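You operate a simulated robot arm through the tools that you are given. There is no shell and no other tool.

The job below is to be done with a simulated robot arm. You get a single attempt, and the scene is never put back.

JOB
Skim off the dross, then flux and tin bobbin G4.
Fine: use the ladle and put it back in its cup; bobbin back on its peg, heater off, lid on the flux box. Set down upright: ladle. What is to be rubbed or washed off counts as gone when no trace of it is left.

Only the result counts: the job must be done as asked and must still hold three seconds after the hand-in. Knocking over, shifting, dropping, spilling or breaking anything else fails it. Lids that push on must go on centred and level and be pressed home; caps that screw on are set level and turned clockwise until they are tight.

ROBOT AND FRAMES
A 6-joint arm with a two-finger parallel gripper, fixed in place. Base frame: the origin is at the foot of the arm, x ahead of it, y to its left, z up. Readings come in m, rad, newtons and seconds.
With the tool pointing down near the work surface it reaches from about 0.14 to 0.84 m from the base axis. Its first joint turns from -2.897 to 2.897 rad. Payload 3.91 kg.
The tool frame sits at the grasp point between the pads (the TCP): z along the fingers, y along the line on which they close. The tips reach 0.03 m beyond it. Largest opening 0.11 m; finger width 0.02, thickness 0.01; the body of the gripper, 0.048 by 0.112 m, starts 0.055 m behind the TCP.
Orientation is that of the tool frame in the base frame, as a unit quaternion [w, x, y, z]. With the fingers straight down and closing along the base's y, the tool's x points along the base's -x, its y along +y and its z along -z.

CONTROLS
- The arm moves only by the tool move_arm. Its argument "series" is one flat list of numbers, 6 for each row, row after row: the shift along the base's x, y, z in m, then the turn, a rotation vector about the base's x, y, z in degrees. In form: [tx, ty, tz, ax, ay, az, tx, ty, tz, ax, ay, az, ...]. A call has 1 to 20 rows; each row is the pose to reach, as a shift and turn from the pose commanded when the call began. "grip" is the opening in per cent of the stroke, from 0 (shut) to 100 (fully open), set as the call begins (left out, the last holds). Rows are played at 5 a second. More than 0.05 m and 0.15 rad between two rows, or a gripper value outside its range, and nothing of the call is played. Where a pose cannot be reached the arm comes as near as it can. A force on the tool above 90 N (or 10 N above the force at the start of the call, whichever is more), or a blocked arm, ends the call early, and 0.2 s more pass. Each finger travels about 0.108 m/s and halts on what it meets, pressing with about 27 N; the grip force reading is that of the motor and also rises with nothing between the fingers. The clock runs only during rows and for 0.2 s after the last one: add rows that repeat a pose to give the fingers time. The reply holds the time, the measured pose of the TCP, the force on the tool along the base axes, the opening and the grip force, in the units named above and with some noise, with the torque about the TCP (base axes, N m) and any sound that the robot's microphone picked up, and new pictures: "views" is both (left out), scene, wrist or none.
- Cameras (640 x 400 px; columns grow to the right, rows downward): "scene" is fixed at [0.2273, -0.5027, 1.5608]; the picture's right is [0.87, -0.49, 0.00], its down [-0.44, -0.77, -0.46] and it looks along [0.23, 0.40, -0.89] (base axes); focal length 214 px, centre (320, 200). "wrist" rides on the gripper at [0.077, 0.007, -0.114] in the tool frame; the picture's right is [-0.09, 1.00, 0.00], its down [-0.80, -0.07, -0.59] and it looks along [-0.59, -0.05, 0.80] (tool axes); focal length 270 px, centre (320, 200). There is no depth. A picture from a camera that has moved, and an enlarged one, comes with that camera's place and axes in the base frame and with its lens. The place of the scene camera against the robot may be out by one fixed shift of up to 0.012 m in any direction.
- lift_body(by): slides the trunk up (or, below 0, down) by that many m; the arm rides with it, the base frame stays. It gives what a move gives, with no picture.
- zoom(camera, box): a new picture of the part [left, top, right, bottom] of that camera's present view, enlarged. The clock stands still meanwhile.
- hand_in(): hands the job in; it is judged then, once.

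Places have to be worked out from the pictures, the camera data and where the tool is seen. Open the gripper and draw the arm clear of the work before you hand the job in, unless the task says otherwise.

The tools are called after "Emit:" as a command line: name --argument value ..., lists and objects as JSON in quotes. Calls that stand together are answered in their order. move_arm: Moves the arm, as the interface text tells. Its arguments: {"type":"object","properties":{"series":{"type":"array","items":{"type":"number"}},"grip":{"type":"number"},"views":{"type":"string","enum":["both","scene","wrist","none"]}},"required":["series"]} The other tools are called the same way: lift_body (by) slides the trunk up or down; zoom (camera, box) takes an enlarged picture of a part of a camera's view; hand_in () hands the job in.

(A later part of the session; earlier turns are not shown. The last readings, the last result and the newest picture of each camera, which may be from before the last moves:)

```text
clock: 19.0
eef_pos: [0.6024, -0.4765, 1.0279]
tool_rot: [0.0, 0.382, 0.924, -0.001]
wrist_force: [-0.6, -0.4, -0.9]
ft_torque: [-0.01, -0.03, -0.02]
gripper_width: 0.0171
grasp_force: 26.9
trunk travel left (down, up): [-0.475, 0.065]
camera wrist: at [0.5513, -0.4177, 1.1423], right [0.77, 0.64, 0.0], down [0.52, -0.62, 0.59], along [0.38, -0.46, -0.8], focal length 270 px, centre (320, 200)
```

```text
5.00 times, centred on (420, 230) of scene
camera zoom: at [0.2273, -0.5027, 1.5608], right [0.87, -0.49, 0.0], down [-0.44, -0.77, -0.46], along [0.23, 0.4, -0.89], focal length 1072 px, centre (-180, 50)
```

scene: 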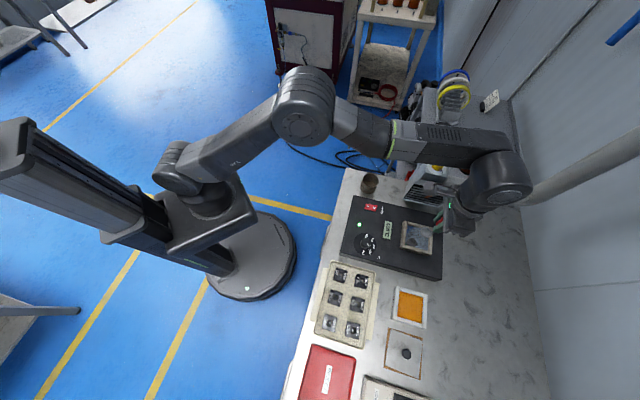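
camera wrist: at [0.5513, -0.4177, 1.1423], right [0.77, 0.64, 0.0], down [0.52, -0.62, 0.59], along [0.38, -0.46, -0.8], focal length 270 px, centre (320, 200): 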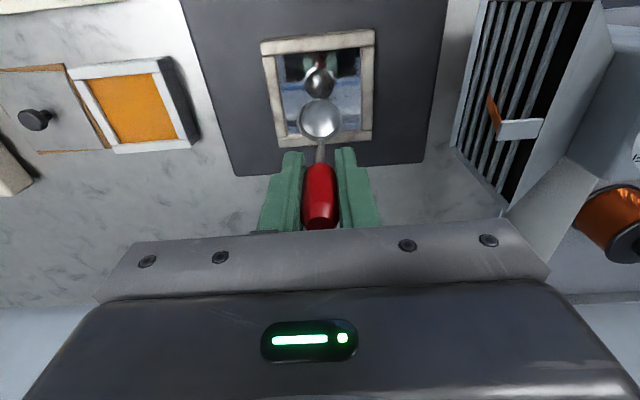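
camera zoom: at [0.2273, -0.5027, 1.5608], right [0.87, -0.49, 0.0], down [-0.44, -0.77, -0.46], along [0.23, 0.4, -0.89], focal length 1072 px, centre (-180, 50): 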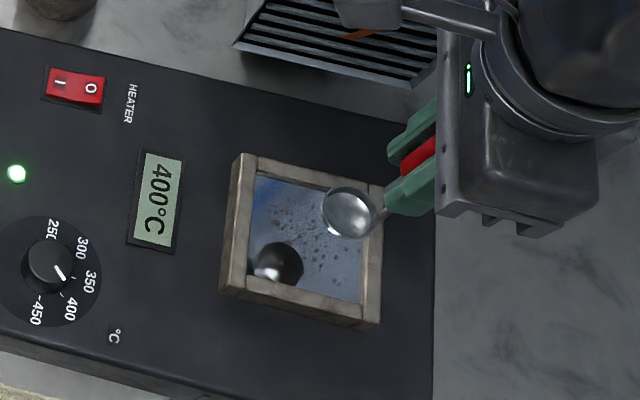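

The solder surface mirrors the ladle, which puts the surface at z≈0.869 and the bowl rim about 0.096 below the TCP. I'll dip so the rim is just under the surface, sweep the whole pot, then lift over it and look.

Emit:
move_arm --series '[-0.0255, 0, -0.035, 0, 0, 0, -0.0255, 0, -0.0675, 0, 0, 0, -0.0127, -0.0127, -0.0675, 0, 0, 0, 0, -0.0255, -0.0675, 0, 0, 0, 0.0085, -0.017, -0.0675, 0, 0, 0, -0.0042, -0.0042, -0.0675, 0, 0, 0, -0.017, 0.0085, -0.0675, 0, 0, 0, -0.0085, 0.017, -0.0675, 0, 0, 0, 0.0042, 0.0042, -0.0675, 0, 0, 0, 0.017, -0.0085, -0.0675, 0, 0, 0, 0.0255, 0, -0.0675, 0, 0, 0, 0.0127, 0.0127, -0.0675, 0, 0, 0, 0, 0.0255, -0.0675, 0, 0, 0, 0, 0.0255, -0.04, 0, 0, 0, 0, 0.02, -0.01, 0, 0, 0, 0, 0.02, -0.01, 0, 0, 0]' --views "both"

Emit:
zoom --camera "wrist" --box '[240, 60, 400, 240]'

Emit:
zoom --camera "scene" --box '[370, 190, 470, 270]'

```text
clock: 22.4
eef_pos: [0.603, -0.4556, 1.0209]
tool_rot: [0.0, 0.383, 0.924, 0.0]
wrist_force: [-0.1, 0.0, -0.8]
ft_torque: [0.0, 0.01, 0.0]
gripper_width: 0.0172
grasp_force: 26.7
trunk travel left (down, up): [-0.475, 0.065]
camera wrist: at [0.5529, -0.3973, 1.1344], right [0.77, 0.64, 0.0], down [0.52, -0.62, 0.59], along [0.38, -0.46, -0.8], focal length 270 px, centre (320, 200)
```

scene: 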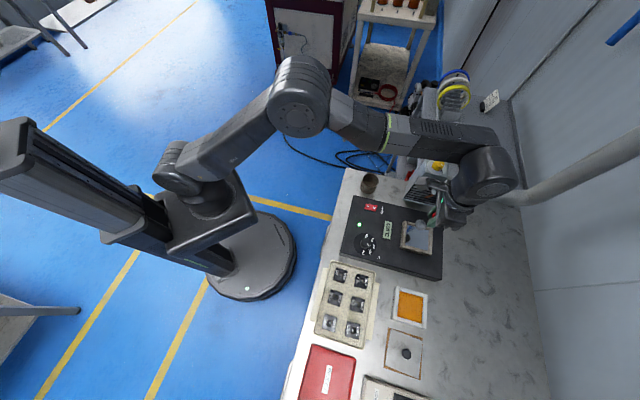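
wrist: 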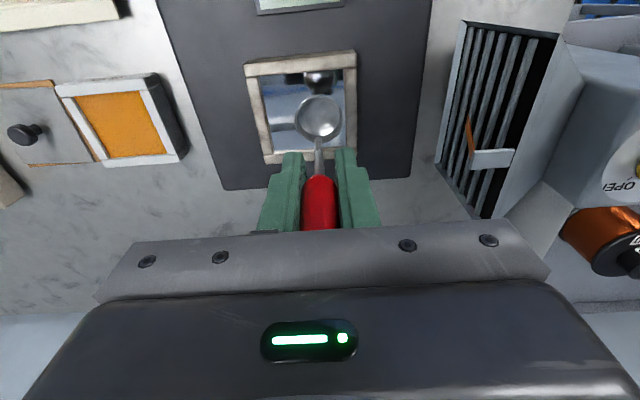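

```text
2.22 times, centred on (320, 150) of wrist
camera zoom: at [0.5529, -0.3973, 1.1344], right [0.77, 0.64, 0.0], down [0.52, -0.62, 0.59], along [0.38, -0.46, -0.8], focal length 601 px, centre (320, 311)
```

zoom: 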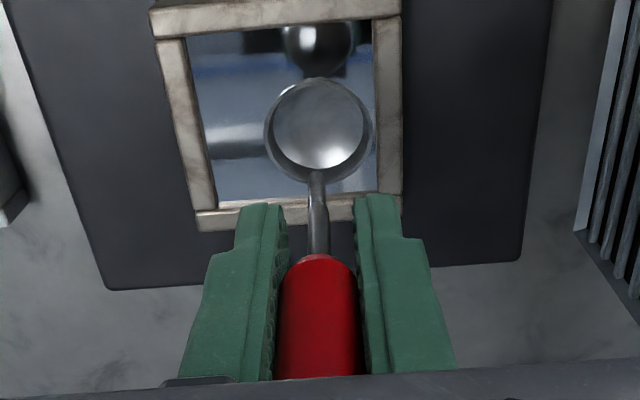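

```text
5.00 times, centred on (420, 230) of scene
camera zoom: at [0.2273, -0.5027, 1.5608], right [0.87, -0.49, 0.0], down [-0.44, -0.77, -0.46], along [0.23, 0.4, -0.89], focal length 1072 px, centre (-180, 50)
```

zoom: 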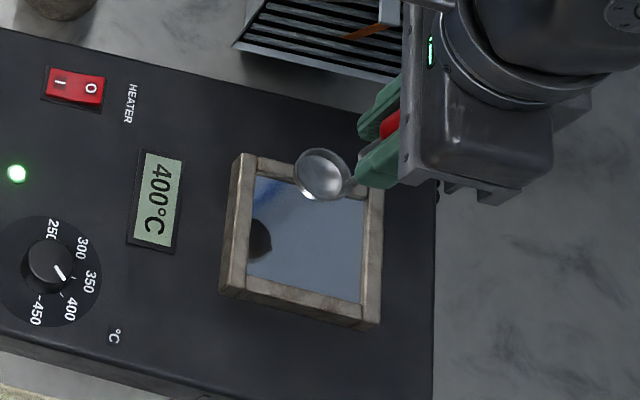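

The dross appears gone, and the ladle slid up in the grip by about 18 mm because the bowl bottomed out. I'll back off toward the robot to see the whole solder surface.

Emit:
move_arm --series '[-0.03, 0.02, 0.02, 0, 0, 0, -0.065, 0.045, 0.03, 0, 0, 0, -0.1, 0.07, 0.04, 0, 0, 0, -0.1, 0.07, 0.04, 0, 0, 0]' --views "both"

Emit:
zoom --camera "scene" --box '[390, 210, 445, 260]'

Emit:
zoom --camera "wrist" --box '[240, 60, 400, 240]'

```text
clock: 23.4
eef_pos: [0.5019, -0.383, 1.0599]
tool_rot: [0.0, 0.383, 0.924, 0.0]
wrist_force: [0.2, 0.0, -0.5]
ft_torque: [0.01, 0.0, 0.01]
gripper_width: 0.0171
grasp_force: 26.9
trunk travel left (down, up): [-0.475, 0.065]
camera wrist: at [0.4513, -0.3254, 1.174], right [0.77, 0.64, 0.0], down [0.52, -0.62, 0.59], along [0.38, -0.46, -0.8], focal length 270 px, centre (320, 200)
```

scene: 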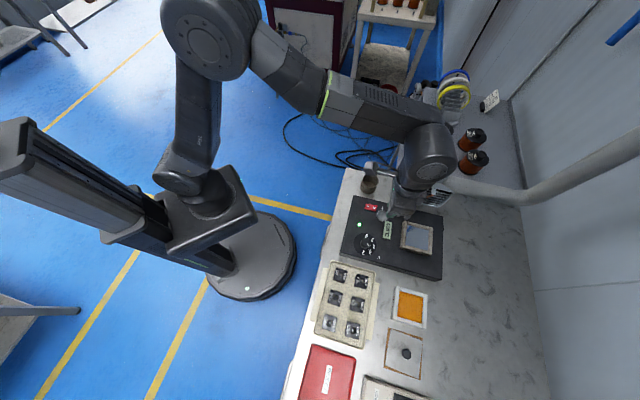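
wrist: 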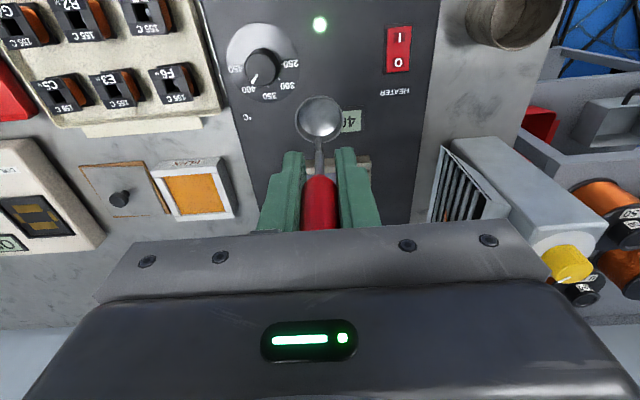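

```text
8.00 times, centred on (418, 235) of scene
camera zoom: at [0.2273, -0.5027, 1.5608], right [0.87, -0.49, 0.0], down [-0.44, -0.77, -0.46], along [0.23, 0.4, -0.89], focal length 1716 px, centre (-460, -80)
```

zoom: 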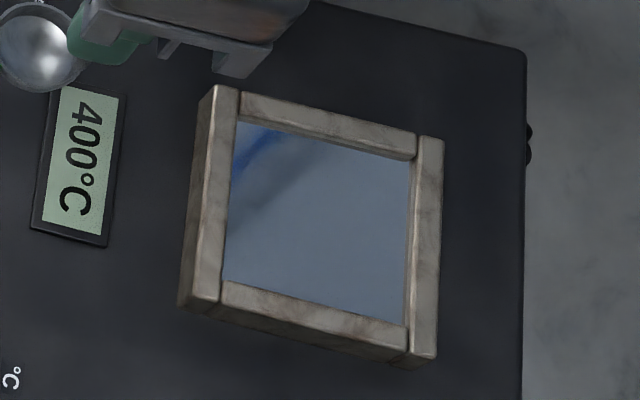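

```text
2.22 times, centred on (320, 150) of wrist
camera zoom: at [0.4513, -0.3254, 1.174], right [0.77, 0.64, 0.0], down [0.52, -0.62, 0.59], along [0.38, -0.46, -0.8], focal length 601 px, centre (320, 311)
```

zoom: 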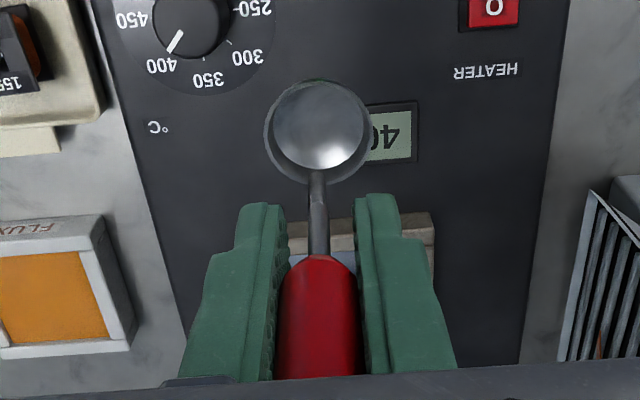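

The solder is fully clear and the bowl is clean. The ladle has tilted about 3° in the grip, so I'll correct that while carrying it back over the cup.

Emit:
move_arm --series '[0, 0.045, 0, 0, 0, 0, 0.015, 0.09, 0, 0, 0, 0, 0.045, 0.125, 0, -1, -1, 0, 0.075, 0.15, 0, -2, -2, 0, 0.0974, 0.1694, 0, -2.3, -2.3, 0, 0.0974, 0.1694, 0, -2.3, -2.3, 0]' --views "both"

Emit:
zoom --camera "wrist" --box '[240, 30, 400, 240]'

Emit:
zoom --camera "scene" --box '[340, 120, 420, 200]'

```text
clock: 24.8
eef_pos: [0.5986, -0.2165, 1.0615]
tool_rot: [0.027, 0.382, 0.924, -0.011]
wrist_force: [0.3, 0.4, -0.8]
ft_torque: [0.04, -0.02, 0.03]
gripper_width: 0.0172
grasp_force: 26.5
trunk travel left (down, up): [-0.475, 0.065]
camera wrist: at [0.5446, -0.1533, 1.1708], right [0.77, 0.64, 0.0], down [0.49, -0.59, 0.64], along [0.41, -0.49, -0.77], focal length 270 px, centre (320, 200)
```

scene: 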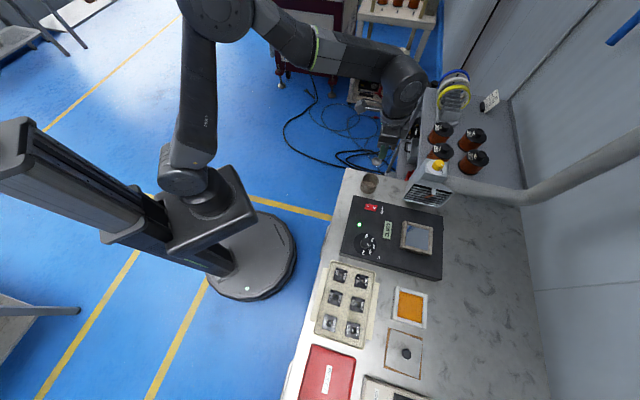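
wrist: 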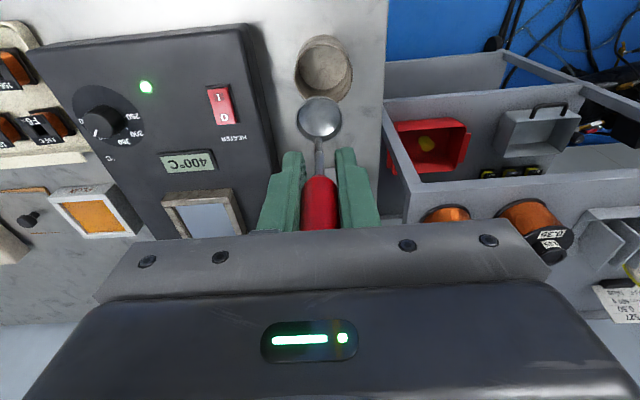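

```text
1.90 times, centred on (320, 135) of wrist
camera zoom: at [0.5446, -0.1533, 1.1708], right [0.77, 0.64, 0.0], down [0.49, -0.59, 0.64], along [0.41, -0.49, -0.77], focal length 515 px, centre (320, 324)
```

zoom: 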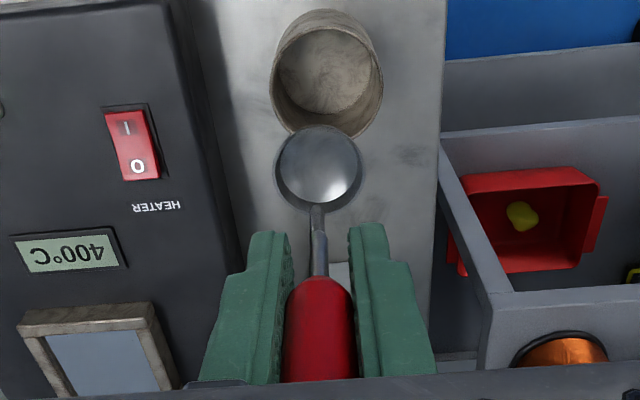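

```text
5.00 times, centred on (380, 160) of scene
camera zoom: at [0.2273, -0.5027, 1.5608], right [0.87, -0.49, 0.0], down [-0.44, -0.77, -0.46], along [0.23, 0.4, -0.89], focal length 1072 px, centre (20, 400)
```

zoom: 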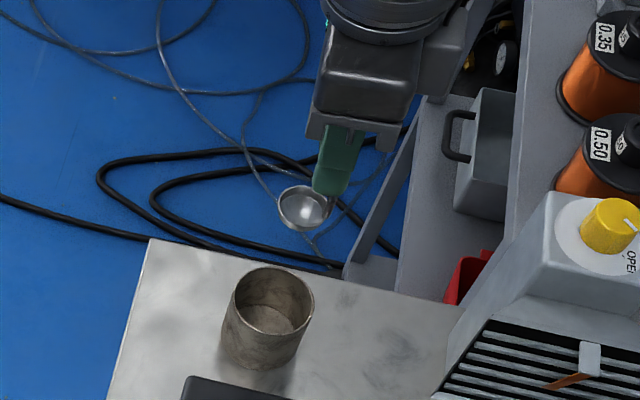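

The bowl is lined up with the cup centre near (0.598, -0.212). I'll lower it straight in to just above the expected floor contact.

Emit:
move_arm --series '[0, 0.003, -0.04, 0, 0, 0, 0, 0.003, -0.08, 0, 0, 0, 0, 0.003, -0.115, 0, 0, 0, 0, 0.003, -0.14, 0, 0, 0, 0, 0.003, -0.149, 0, 0, 0, 0, 0.003, -0.149, 0, 0, 0]' --views "both"

Emit:
move_arm --series '[0, 0, -0.0015, 0, 0, 0, 0, 0, -0.003, 0, 0, 0, 0, 0, -0.003, 0, 0, 0]' --views "wrist"

```text
clock: 26.2
eef_pos: [0.5991, -0.2133, 0.91]
tool_rot: [0.026, 0.383, 0.923, -0.011]
wrist_force: [0.2, 0.2, -1.0]
ft_torque: [0.0, 0.01, -0.04]
gripper_width: 0.0169
grasp_force: 27.5
trunk travel left (down, up): [-0.475, 0.065]
camera wrist: at [0.5443, -0.1501, 1.0212], right [0.77, 0.64, 0.0], down [0.49, -0.59, 0.64], along [0.41, -0.49, -0.77], focal length 270 px, centre (320, 200)
```

scene: 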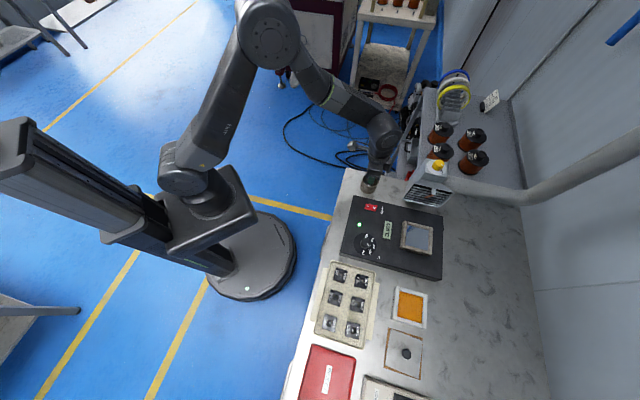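
wrist: 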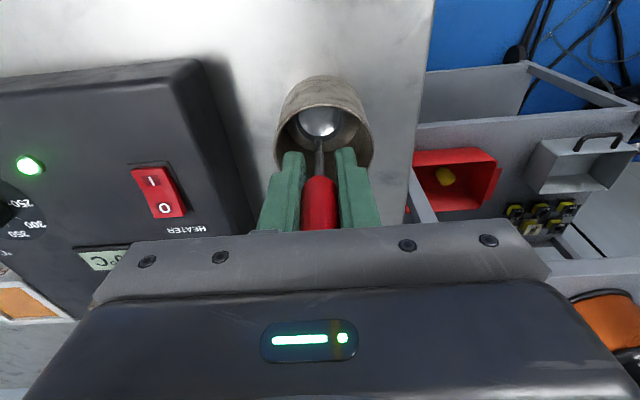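

```text
clock: 27.0
eef_pos: [0.5999, -0.2143, 0.9086]
tool_rot: [0.026, 0.383, 0.923, -0.011]
wrist_force: [0.2, 1.0, -0.5]
ft_torque: [-0.03, 0.01, -0.01]
gripper_width: 0.0171
grasp_force: 26.6
trunk travel left (down, up): [-0.475, 0.065]
camera wrist: at [0.5446, -0.1501, 1.0177], right [0.77, 0.64, 0.0], down [0.49, -0.59, 0.64], along [0.41, -0.49, -0.77], focal length 270 px, centre (320, 200)
```

wrist: 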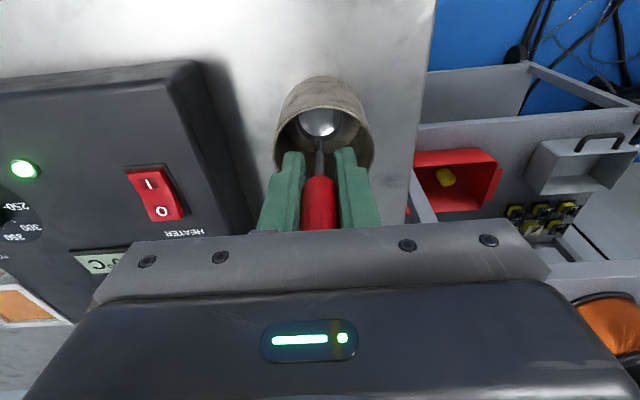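

No floor contact yet, as the force is still about zero. I'll keep lowering in small steps and watch the vertical force.

Emit:
move_arm --series '[0, 0, -0.001, 0, 0, 0, 0, 0, -0.002, 0, 0, 0, 0, 0, -0.002, 0, 0, 0]' --views "none"

Emit:
move_arm --series '[0, 0, -0.001, 0, 0, 0, 0, 0, -0.002, 0, 0, 0, 0, 0, -0.002, 0, 0, 0]' --views "none"

Emit:
move_arm --series '[0, 0, -0.001, 0, 0, 0, 0, 0, -0.002, 0, 0, 0, 0, 0, -0.002, 0, 0, 0]' --views "wrist"

```text
clock: 27.8
eef_pos: [0.5997, -0.2126, 0.9049]
tool_rot: [0.026, 0.382, 0.924, -0.01]
wrist_force: [-0.7, -0.6, -1.1]
ft_torque: [-0.02, 0.02, 0.0]
gripper_width: 0.0171
grasp_force: 26.3
trunk travel left (down, up): [-0.475, 0.065]
```

```text
clock: 28.6
eef_pos: [0.6005, -0.2132, 0.9027]
tool_rot: [0.025, 0.382, 0.924, -0.011]
wrist_force: [0.4, 0.7, -0.4]
ft_torque: [0.01, 0.01, 0.03]
gripper_width: 0.0175
grasp_force: 26.7
trunk travel left (down, up): [-0.475, 0.065]
```

```text
clock: 29.4
eef_pos: [0.5995, -0.2136, 0.9016]
tool_rot: [0.027, 0.383, 0.923, -0.011]
wrist_force: [-1.0, 0.4, 6.3]
ft_torque: [0.03, 0.06, -0.02]
gripper_width: 0.0172
grasp_force: 27.4
trunk travel left (down, up): [-0.475, 0.065]
camera wrist: at [0.5448, -0.1496, 1.0118], right [0.77, 0.64, 0.01], down [0.49, -0.59, 0.64], along [0.41, -0.49, -0.77], focal length 270 px, centre (320, 200)
```

wrist: 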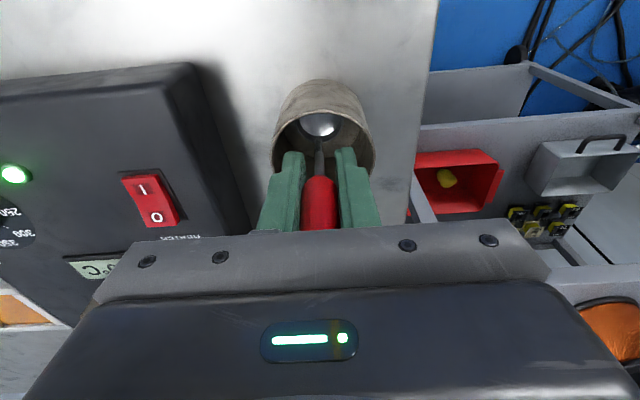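

I have 6 N of contact, so the ladle is resting on the cup floor. I'll open the fingers and look before withdrawing.

Emit:
move_arm --series '[0, 0, 0.001, 0, 0, 0, 0, 0, 0.001, 0, 0, 0, 0, 0, 0.001, 0, 0, 0]' --grip 45 --views "wrist"

Emit:
move_arm --series '[0, 0, 0.03, 0, 0, 0, 0, 0, 0.07, 0, 0, 0, 0, 0, 0.11, 1, 1, 0, 0, 0, 0.13, 2.3, 2.3, 0, 0, 0, 0.13, 2.3, 2.3, 0]' --views "both"

Emit:
zoom --camera "wrist" --box '[240, 30, 400, 240]'

Emit:
zoom --camera "scene" --box '[340, 140, 400, 200]'

```text
clock: 30.2
eef_pos: [0.6006, -0.2137, 0.9022]
tool_rot: [0.027, 0.382, 0.924, -0.011]
wrist_force: [0.4, 0.2, -2.9]
ft_torque: [-0.02, -0.02, 0.0]
gripper_width: 0.0316
grasp_force: 0.1
trunk travel left (down, up): [-0.475, 0.065]
camera wrist: at [0.5453, -0.15, 1.0119], right [0.77, 0.64, 0.0], down [0.49, -0.59, 0.64], along [0.41, -0.49, -0.77], focal length 270 px, centre (320, 200)
```

wrist: 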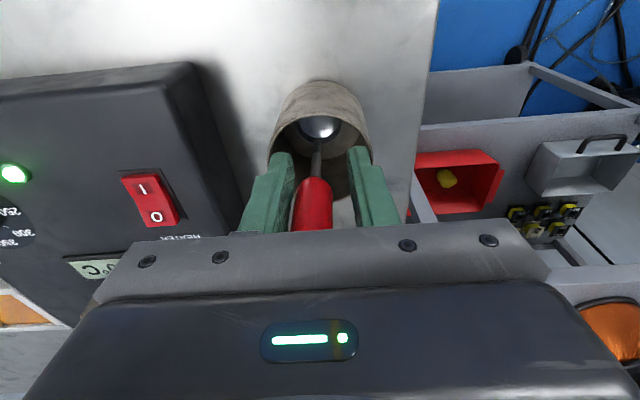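

```text
clock: 31.4
eef_pos: [0.5993, -0.2127, 1.034]
tool_rot: [-0.001, 0.383, 0.924, 0.0]
wrist_force: [0.1, -0.3, -3.5]
ft_torque: [0.0, -0.01, 0.02]
gripper_width: 0.0318
grasp_force: 0.1
trunk travel left (down, up): [-0.475, 0.065]
camera wrist: at [0.5492, -0.153, 1.1479], right [0.77, 0.64, 0.0], down [0.52, -0.62, 0.59], along [0.38, -0.46, -0.8], focal length 270 px, centre (320, 200)
```

scene: 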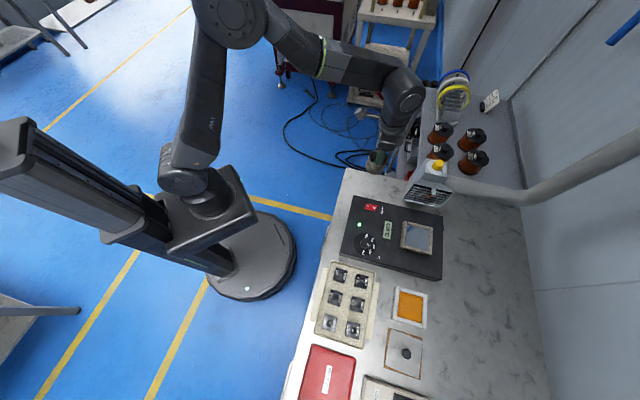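
wrist: 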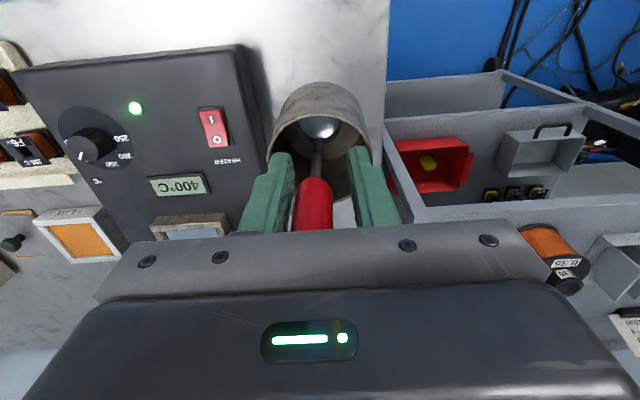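

```text
1.90 times, centred on (320, 135) of wrist
camera zoom: at [0.5492, -0.153, 1.1479], right [0.77, 0.64, 0.0], down [0.52, -0.62, 0.59], along [0.38, -0.46, -0.8], focal length 515 px, centre (320, 324)
```

zoom: 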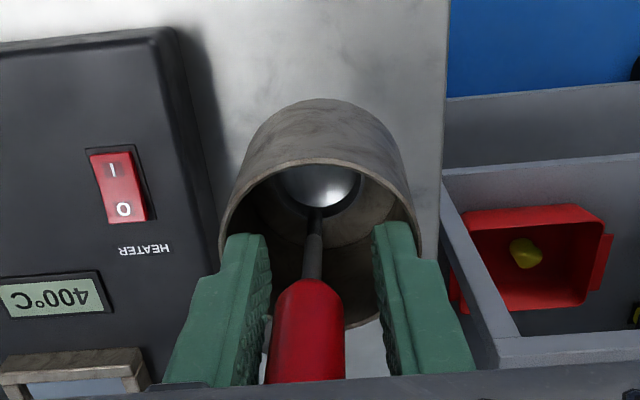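

```text
6.67 times, centred on (370, 170) of scene
camera zoom: at [0.2273, -0.5027, 1.5608], right [0.87, -0.49, 0.0], down [-0.44, -0.77, -0.46], along [0.23, 0.4, -0.89], focal length 1430 px, centre (-13, 400)
```

zoom: 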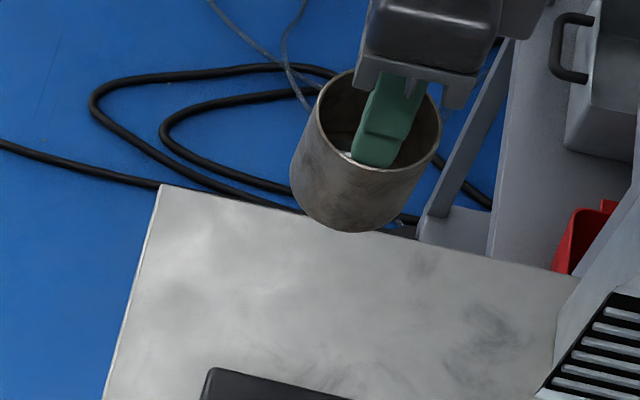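

Setback: the cup rim sits higher than I judged. The fingers opened inside the cup, stopped at 31.6 mm against its wall, and lifted the cup with the ladle in it. I'll retrace the exact path back down so the cup lands where it stood.

Emit:
move_arm --series '[0, 0, -0.02, -1.3, -1.3, 0, 0, 0, -0.05, -2.3, -2.3, 0, 0, 0, -0.08, -2.3, -2.3, 0, 0, 0, -0.105, -2.3, -2.3, 0, 0, 0, -0.12, -2.3, -2.3, 0, 0, 0, -0.126, -2.3, -2.3, 0, 0, 0, -0.126, -2.3, -2.3, 0]' --views "both"

Emit:
zoom --camera "scene" --box '[340, 120, 420, 200]'

Emit:
zoom --camera "wrist" --box '[240, 30, 400, 240]'

```text
clock: 33.0
eef_pos: [0.6008, -0.2144, 0.9061]
tool_rot: [0.026, 0.383, 0.924, -0.011]
wrist_force: [0.2, 0.2, -2.6]
ft_torque: [0.0, 0.01, 0.01]
gripper_width: 0.0314
grasp_force: 0.1
trunk travel left (down, up): [-0.475, 0.065]
camera wrist: at [0.5457, -0.1501, 1.0162], right [0.77, 0.64, 0.0], down [0.49, -0.59, 0.64], along [0.41, -0.49, -0.77], focal length 270 px, centre (320, 200)
```

scene: 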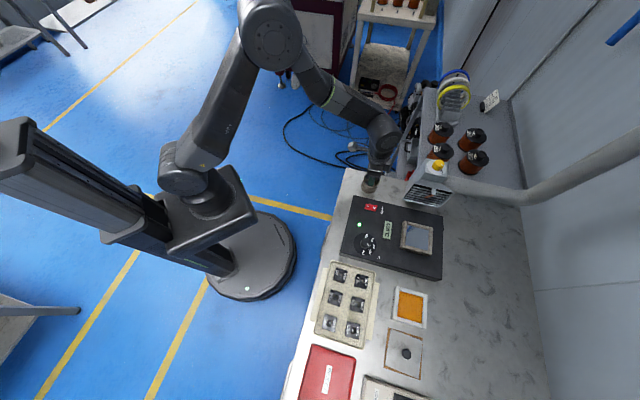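
wrist: 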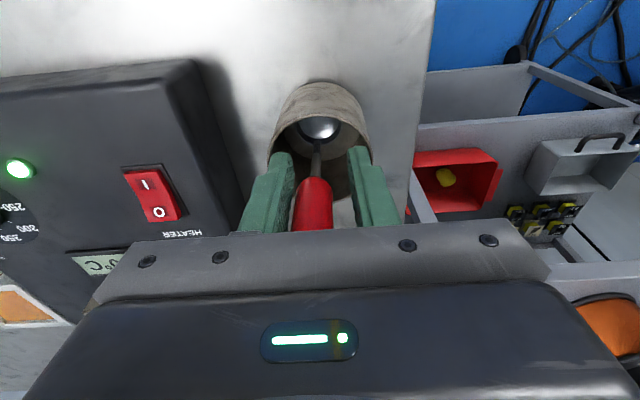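

```text
5.00 times, centred on (380, 160) of scene
camera zoom: at [0.2273, -0.5027, 1.5608], right [0.87, -0.49, 0.0], down [-0.44, -0.77, -0.46], along [0.23, 0.4, -0.89], focal length 1072 px, centre (20, 400)
```

zoom: 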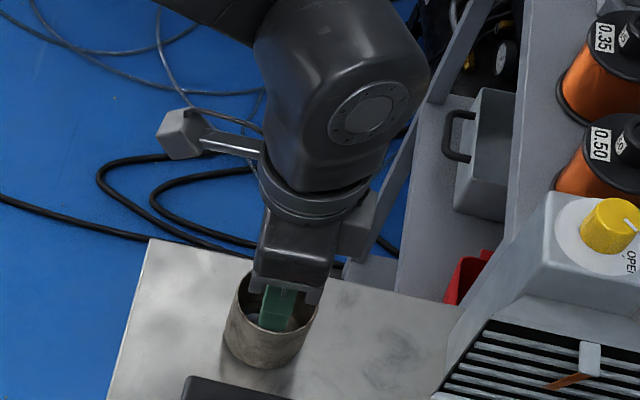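

```text
1.90 times, centred on (320, 135) of wrist
camera zoom: at [0.5457, -0.1501, 1.0162], right [0.77, 0.64, 0.0], down [0.49, -0.59, 0.64], along [0.41, -0.49, -0.77], focal length 515 px, centre (320, 324)
```

zoom: 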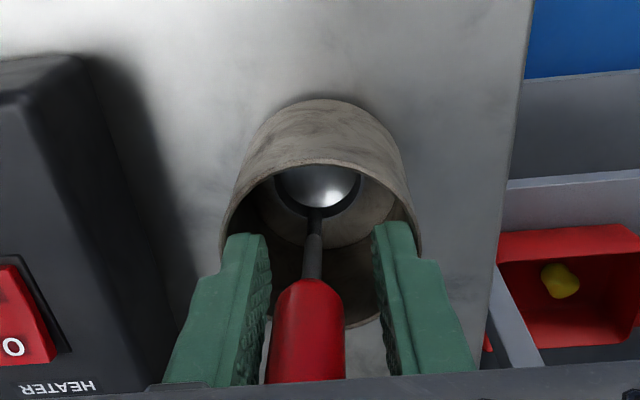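

The cup is about 4 mm above the bench again. I'll lower it in small steps until I feel contact, then narrow the fingers to free the cup.

Emit:
move_arm --series '[0, 0, -0.001, 0, 0, 0, 0, 0, -0.002, 0, 0, 0, 0, 0, -0.003, 0, 0, 0, 0, 0, -0.003, 0, 0, 0]' --views "none"

Emit:
move_arm --series '[0, 0, -0.001, 0, 0, 0, 0, 0, -0.001, 0, 0, 0]' --views "none"

```text
clock: 34.0
eef_pos: [0.6, -0.2123, 0.9031]
tool_rot: [0.025, 0.382, 0.924, -0.011]
wrist_force: [0.3, -0.8, -3.2]
ft_torque: [-0.03, 0.02, 0.0]
gripper_width: 0.0316
grasp_force: 0.1
trunk travel left (down, up): [-0.475, 0.065]
```

```text
clock: 34.6
eef_pos: [0.5996, -0.2124, 0.9017]
tool_rot: [0.026, 0.383, 0.923, -0.01]
wrist_force: [0.3, -0.8, -2.0]
ft_torque: [-0.01, -0.03, -0.03]
gripper_width: 0.0316
grasp_force: 0.1
trunk travel left (down, up): [-0.475, 0.065]
```

Emit:
move_arm --series '[0, 0, -0.0005, 0, 0, 0, 0, 0, -0.001, 0, 0, 0, 0, 0, -0.001, 0, 0, 0]' --views "none"

```text
clock: 35.4
eef_pos: [0.6009, -0.2126, 0.9007]
tool_rot: [0.027, 0.382, 0.924, -0.012]
wrist_force: [1.7, 1.3, 4.3]
ft_torque: [-0.03, 0.0, 0.0]
gripper_width: 0.0316
grasp_force: 0.1
trunk travel left (down, up): [-0.475, 0.065]
```

The cup is back on the bench. I'll narrow the fingers to 26%, which frees the cup wall without touching the handle, and check.

Emit:
move_arm --series '[0, 0, 0, 0, 0, 0, 0, 0, 0, 0, 0, 0]' --grip 26 --views "wrist"

Emit:
zoom --camera "wrist" --box '[240, 30, 400, 240]'

Emit:
zoom --camera "scene" --box '[355, 160, 455, 210]'

```text
clock: 36.0
eef_pos: [0.6002, -0.2129, 0.9006]
tool_rot: [0.026, 0.382, 0.924, -0.01]
wrist_force: [-0.8, 0.0, -0.1]
ft_torque: [0.01, 0.04, -0.03]
gripper_width: 0.0285
grasp_force: 0.0
trunk travel left (down, up): [-0.475, 0.065]
camera wrist: at [0.5451, -0.1496, 1.0104], right [0.77, 0.64, 0.0], down [0.49, -0.59, 0.64], along [0.41, -0.49, -0.77], focal length 270 px, centre (320, 200)
```

wrist: 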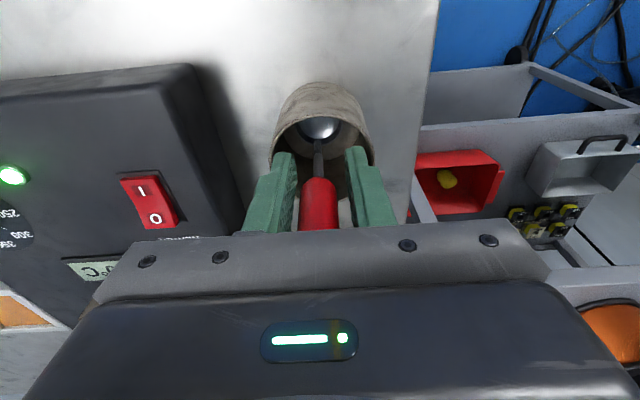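

```text
1.90 times, centred on (320, 135) of wrist
camera zoom: at [0.5451, -0.1496, 1.0104], right [0.77, 0.64, 0.0], down [0.49, -0.59, 0.64], along [0.41, -0.49, -0.77], focal length 515 px, centre (320, 324)
```

zoom: 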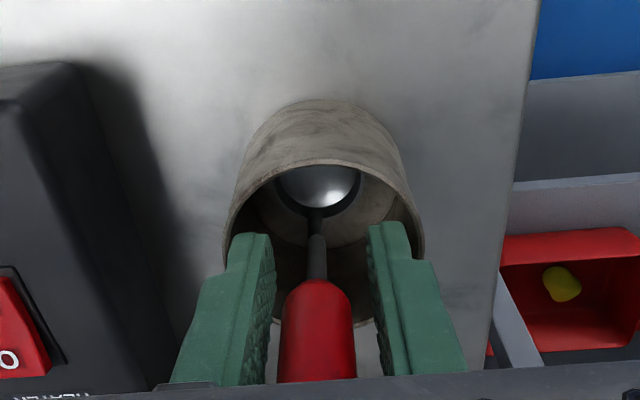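

```text
6.40 times, centred on (405, 185) of scene
camera zoom: at [0.2273, -0.5027, 1.5608], right [0.87, -0.49, 0.0], down [-0.44, -0.77, -0.46], along [0.23, 0.4, -0.89], focal length 1373 px, centre (-224, 296)
```

zoom: 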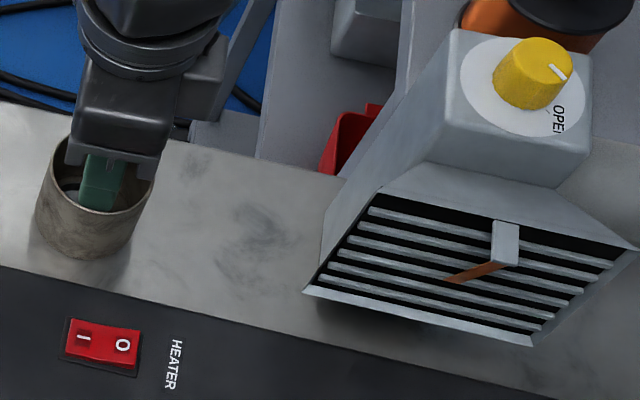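

The cup sits within about 2 px of its original place. I'll raise straight up with the fingers at this opening, watching the force.

Emit:
move_arm --series '[0, 0, 0.01, 0, 0, 0, 0, 0, 0.025, 0, 0, 0, 0, 0, 0.045, 0, 0, 0, 0, 0, 0.07, 0, 0, 0, 0, 0, 0.07, 0, 0, 0]' --views "both"

Emit:
zoom --camera "wrist" --box '[240, 30, 400, 240]'

Emit:
zoom --camera "scene" --box '[355, 160, 455, 210]'

```text
clock: 37.2
eef_pos: [0.6004, -0.2133, 0.9723]
tool_rot: [0.026, 0.382, 0.924, -0.01]
wrist_force: [0.2, 0.2, -0.2]
ft_torque: [0.0, 0.01, 0.01]
gripper_width: 0.0284
grasp_force: 0.0
trunk travel left (down, up): [-0.475, 0.065]
camera wrist: at [0.5458, -0.15, 1.0812], right [0.77, 0.64, 0.0], down [0.49, -0.59, 0.64], along [0.41, -0.49, -0.77], focal length 270 px, centre (320, 200)
```

scene: 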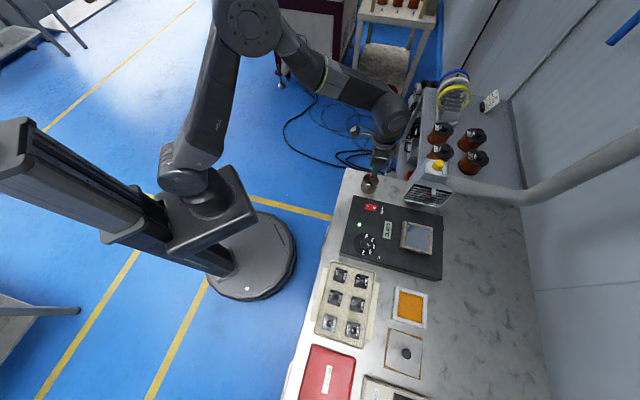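
wrist: 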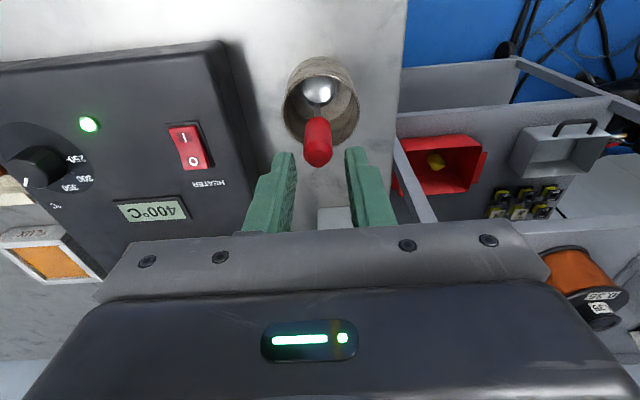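

```text
1.90 times, centred on (320, 135) of wrist
camera zoom: at [0.5458, -0.15, 1.0812], right [0.77, 0.64, 0.0], down [0.49, -0.59, 0.64], along [0.41, -0.49, -0.77], focal length 515 px, centre (320, 324)
```

zoom: 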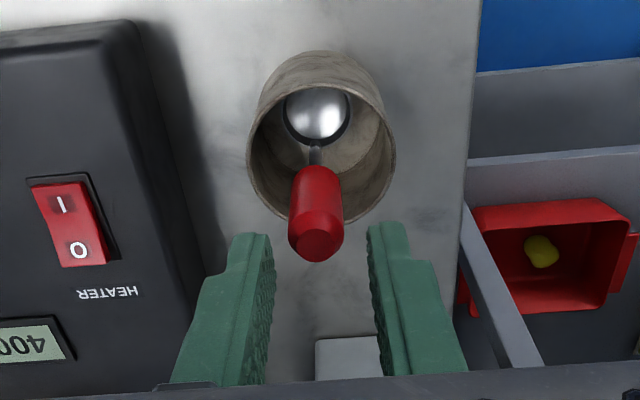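

```text
6.40 times, centred on (405, 185) of scene
camera zoom: at [0.2273, -0.5027, 1.5608], right [0.87, -0.49, 0.0], down [-0.44, -0.77, -0.46], along [0.23, 0.4, -0.89], focal length 1373 px, centre (-224, 296)
```

zoom: 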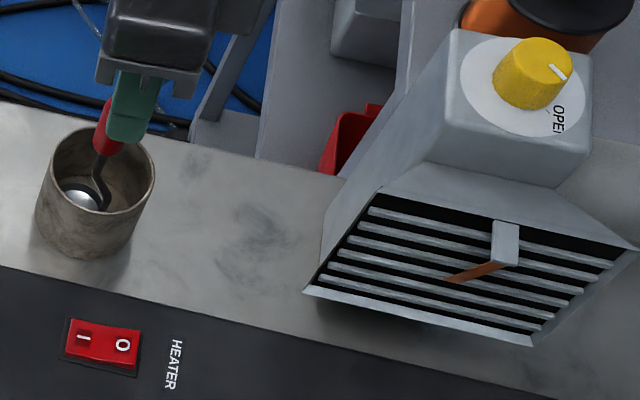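

The ladle stands upright in its cup, and the cup matches its old position. Next I'll rise, level the tool and go above G4, which I place at (0.2275, -0.5395) with its top at z≈0.853, opening the fingers to about 53 mm on the way.

Emit:
move_arm --series '[0, 0, 0.04, 0, 0, 0, 0, 0, 0.08, 1, 1, 0, -0.035, -0.03, 0.08, 2.3, 2.3, 0, -0.07, -0.06, 0.08, 2.3, 2.3, 0, -0.105, -0.09, 0.08, 2.3, 2.3, 0, -0.14, -0.12, 0.08, 2.3, 2.3, 0, -0.175, -0.15, 0.08, 2.3, 2.3, 0, -0.21, -0.18, 0.08, 2.3, 2.3, 0, -0.245, -0.21, 0.07, 2.3, 2.3, 0, -0.28, -0.24, 0.06, 2.3, 2.3, 0, -0.315, -0.27, 0.04, 2.3, 2.3, 0, -0.345, -0.3, 0.02, 2.3, 2.3, 0, -0.3714, -0.3269, -0.01, 2.3, 2.3, 0, -0.3714, -0.3269, -0.02, 2.3, 2.3, 0, -0.3714, -0.3269, -0.02, 2.3, 2.3, 0]' --grip 48 --views "both"

Emit:
zoom --camera "wrist" --box '[230, 80, 410, 240]'

Emit:
zoom --camera "scene" --box '[355, 160, 455, 210]'

```text
refused: row 11 steps farther than a row can; nothing moved
```

```text
2.50 times, centred on (320, 160) of wrist
camera zoom: at [0.5458, -0.15, 1.0812], right [0.77, 0.64, 0.0], down [0.49, -0.59, 0.64], along [0.41, -0.49, -0.77], focal length 676 px, centre (320, 300)
```

zoom: 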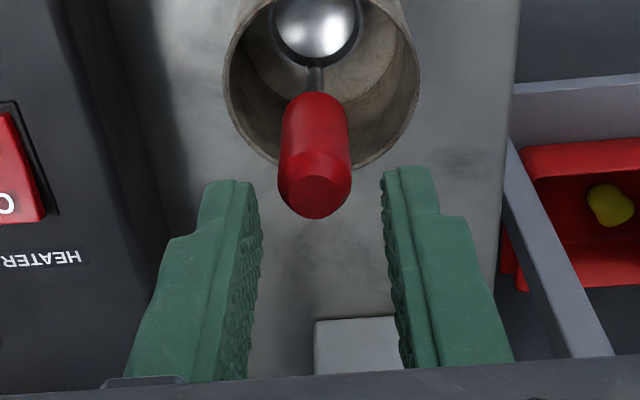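

```text
6.40 times, centred on (405, 185) of scene
camera zoom: at [0.2273, -0.5027, 1.5608], right [0.87, -0.49, 0.0], down [-0.44, -0.77, -0.46], along [0.23, 0.4, -0.89], focal length 1373 px, centre (-224, 296)
```

zoom: 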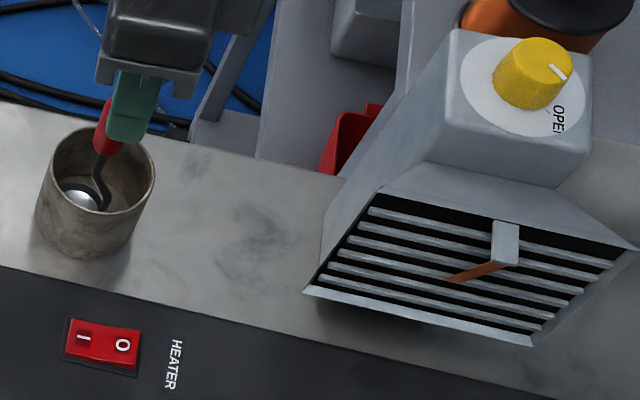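

That move was refused because one step was too long. I'll resend it with a gentler descent.

Emit:
move_arm --series '[0, 0, 0.04, 0, 0, 0, 0, 0, 0.08, 1, 1, 0, -0.033, -0.029, 0.08, 2.3, 2.3, 0, -0.066, -0.058, 0.08, 2.3, 2.3, 0, -0.099, -0.087, 0.08, 2.3, 2.3, 0, -0.132, -0.116, 0.08, 2.3, 2.3, 0, -0.165, -0.145, 0.08, 2.3, 2.3, 0, -0.198, -0.174, 0.08, 2.3, 2.3, 0, -0.231, -0.203, 0.075, 2.3, 2.3, 0, -0.264, -0.232, 0.065, 2.3, 2.3, 0, -0.297, -0.261, 0.05, 2.3, 2.3, 0, -0.33, -0.29, 0.035, 2.3, 2.3, 0, -0.36, -0.317, 0.015, 2.3, 2.3, 0, -0.3714, -0.3269, -0.02, 2.3, 2.3, 0, -0.3714, -0.3269, -0.02, 2.3, 2.3, 0]' --grip 48 --views "both"

Emit:
zoom --camera "wrist" --box '[230, 80, 410, 240]'

Emit:
zoom --camera "scene" --box '[355, 160, 455, 210]'

```text
clock: 40.4
eef_pos: [0.2277, -0.541, 0.9481]
tool_rot: [0.0, 0.382, 0.924, 0.0]
wrist_force: [0.2, -0.4, -0.2]
ft_torque: [-0.02, -0.03, 0.0]
gripper_width: 0.0528
grasp_force: 0.1
trunk travel left (down, up): [-0.475, 0.065]
camera wrist: at [0.1783, -0.4822, 1.0626], right [0.77, 0.64, 0.0], down [0.52, -0.62, 0.59], along [0.38, -0.46, -0.8], focal length 270 px, centre (320, 200)
```

scene: 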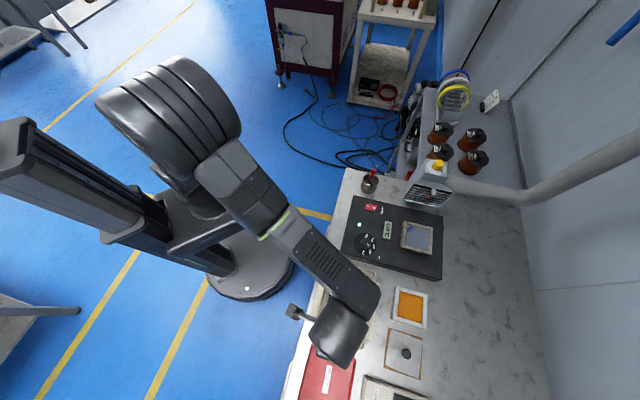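
wrist: 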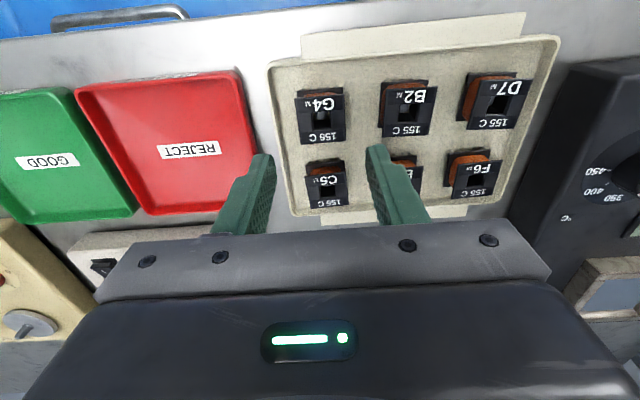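

```text
2.50 times, centred on (320, 160) of wrist
camera zoom: at [0.1783, -0.4822, 1.0626], right [0.77, 0.64, 0.0], down [0.52, -0.62, 0.59], along [0.38, -0.46, -0.8], focal length 676 px, centre (320, 300)
```

zoom: 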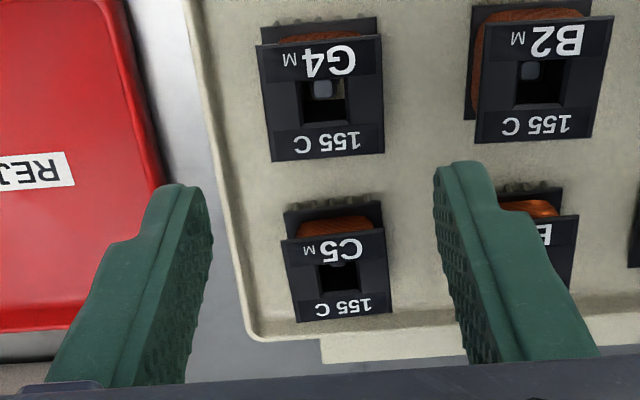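

```text
6.40 times, centred on (405, 185) of scene
camera zoom: at [0.2273, -0.5027, 1.5608], right [0.87, -0.49, 0.0], down [-0.44, -0.77, -0.46], along [0.23, 0.4, -0.89], focal length 1373 px, centre (-224, 296)
```

zoom: 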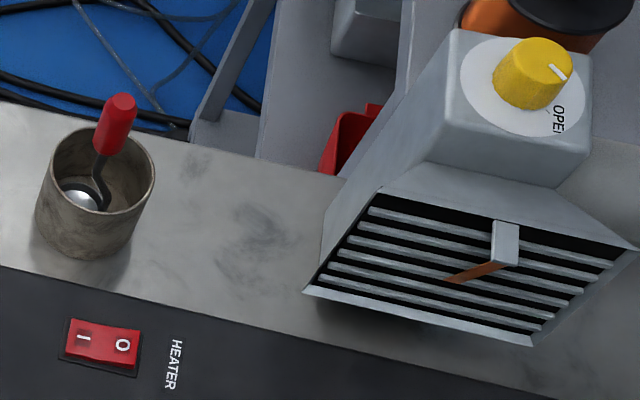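

G4 is directly under the tool with its top centre at (0.2275, -0.540, 0.8535). I'll descend to TCP z≈0.862 so the pads span both flanges, then close.

Emit:
move_arm --series '[0, -0.0005, -0.035, 0, 0, 0, 0, -0.0005, -0.065, 0, 0, 0, 0, -0.0005, -0.08, 0, 0, 0, 0, -0.0005, -0.0886, 0, 0, 0, 0, -0.0005, -0.0886, 0, 0, 0]' --views "wrist"

Emit:
zoom --camera "wrist" --box '[230, 80, 410, 240]'

```text
clock: 41.6
eef_pos: [0.2286, -0.542, 0.8621]
tool_rot: [0.0, 0.383, 0.924, 0.0]
wrist_force: [0.5, 1.0, -0.6]
ft_torque: [-0.01, -0.03, 0.0]
gripper_width: 0.053
grasp_force: 0.0
trunk travel left (down, up): [-0.475, 0.065]
camera wrist: at [0.1789, -0.4824, 0.9768], right [0.77, 0.64, 0.0], down [0.52, -0.62, 0.59], along [0.38, -0.46, -0.8], focal length 270 px, centre (320, 200)
```

wrist: 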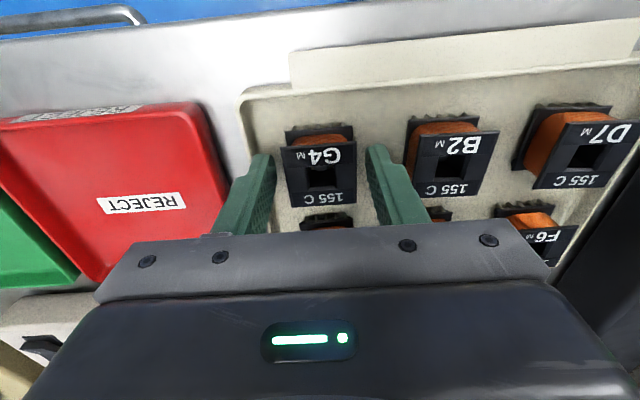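

```text
2.50 times, centred on (320, 160) of wrist
camera zoom: at [0.1789, -0.4824, 0.9768], right [0.77, 0.64, 0.0], down [0.52, -0.62, 0.59], along [0.38, -0.46, -0.8], focal length 676 px, centre (320, 300)
```

zoom: 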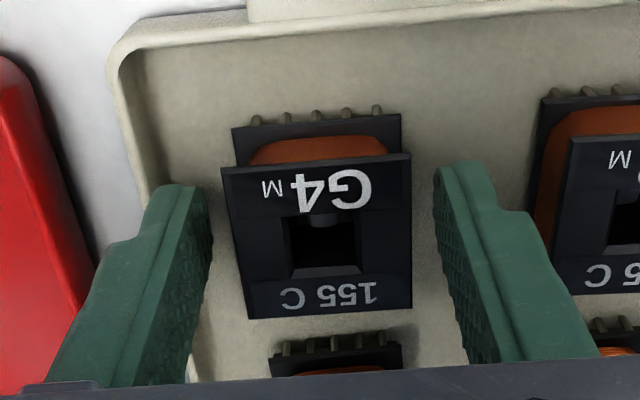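

The pins are vertical, about 9 mm long, under the near edge. The bobbin is well between the pads, so I'll close on it.

Emit:
move_arm --series '[0, 0, 0, 0, 0, 0, 0, 0, 0, 0, 0, 0, 0, 0, 0, 0, 0, 0]' --grip 10 --views "wrist"

Emit:
move_arm --series '[0, 0, 0.01, 0, 0, 0, 0, 0, 0.025, 0, 0, 0, 0, 0, 0.045, 0, 0, 0, 0, 0, 0.07, 0, 0, 0, 0, 0, 0.07, 0, 0, 0]' --views "both"

Emit:
zoom --camera "wrist" --box '[230, 80, 410, 240]'

```text
clock: 42.4
eef_pos: [0.2282, -0.5414, 0.8623]
tool_rot: [-0.001, 0.382, 0.924, 0.0]
wrist_force: [-0.7, -0.8, -0.1]
ft_torque: [0.01, 0.0, 0.01]
gripper_width: 0.0377
grasp_force: 27.0
trunk travel left (down, up): [-0.475, 0.065]
camera wrist: at [0.1789, -0.4824, 0.9771], right [0.77, 0.64, 0.0], down [0.52, -0.62, 0.59], along [0.38, -0.46, -0.8], focal length 270 px, centre (320, 200)
```

wrist: 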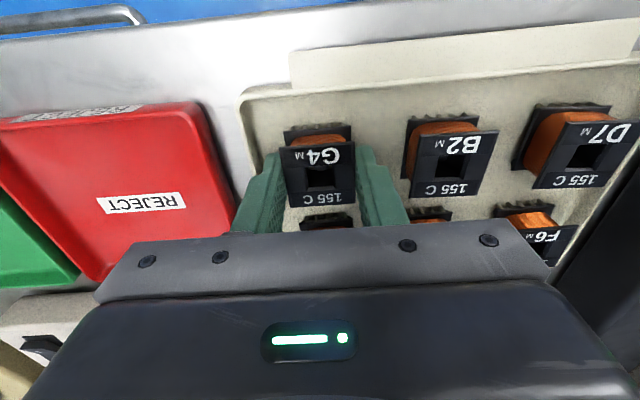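

```text
clock: 43.6
eef_pos: [0.2281, -0.541, 0.9342]
tool_rot: [0.0, 0.383, 0.924, 0.0]
wrist_force: [0.0, -1.0, 0.1]
ft_torque: [-0.01, -0.03, -0.01]
gripper_width: 0.011
grasp_force: 0.1
trunk travel left (down, up): [-0.475, 0.065]
camera wrist: at [0.1778, -0.4817, 1.0484], right [0.77, 0.64, 0.0], down [0.52, -0.62, 0.59], along [0.38, -0.46, -0.8], focal length 270 px, centre (320, 200)
```

scene: 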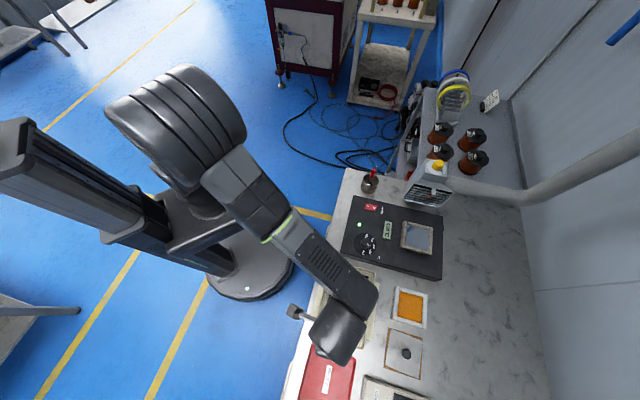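
wrist: 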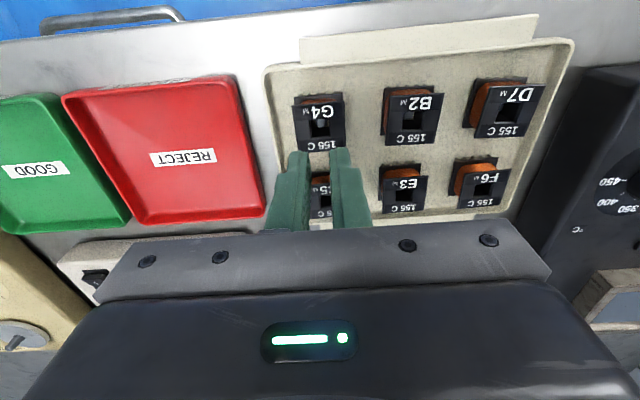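

```text
2.50 times, centred on (320, 160) of wrist
camera zoom: at [0.1778, -0.4817, 1.0484], right [0.77, 0.64, 0.0], down [0.52, -0.62, 0.59], along [0.38, -0.46, -0.8], focal length 676 px, centre (320, 300)
```

zoom: 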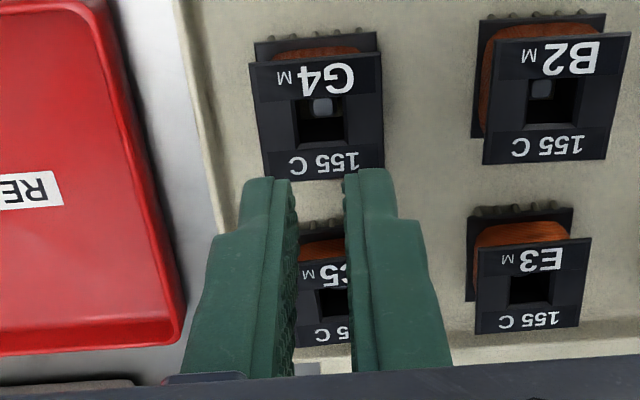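

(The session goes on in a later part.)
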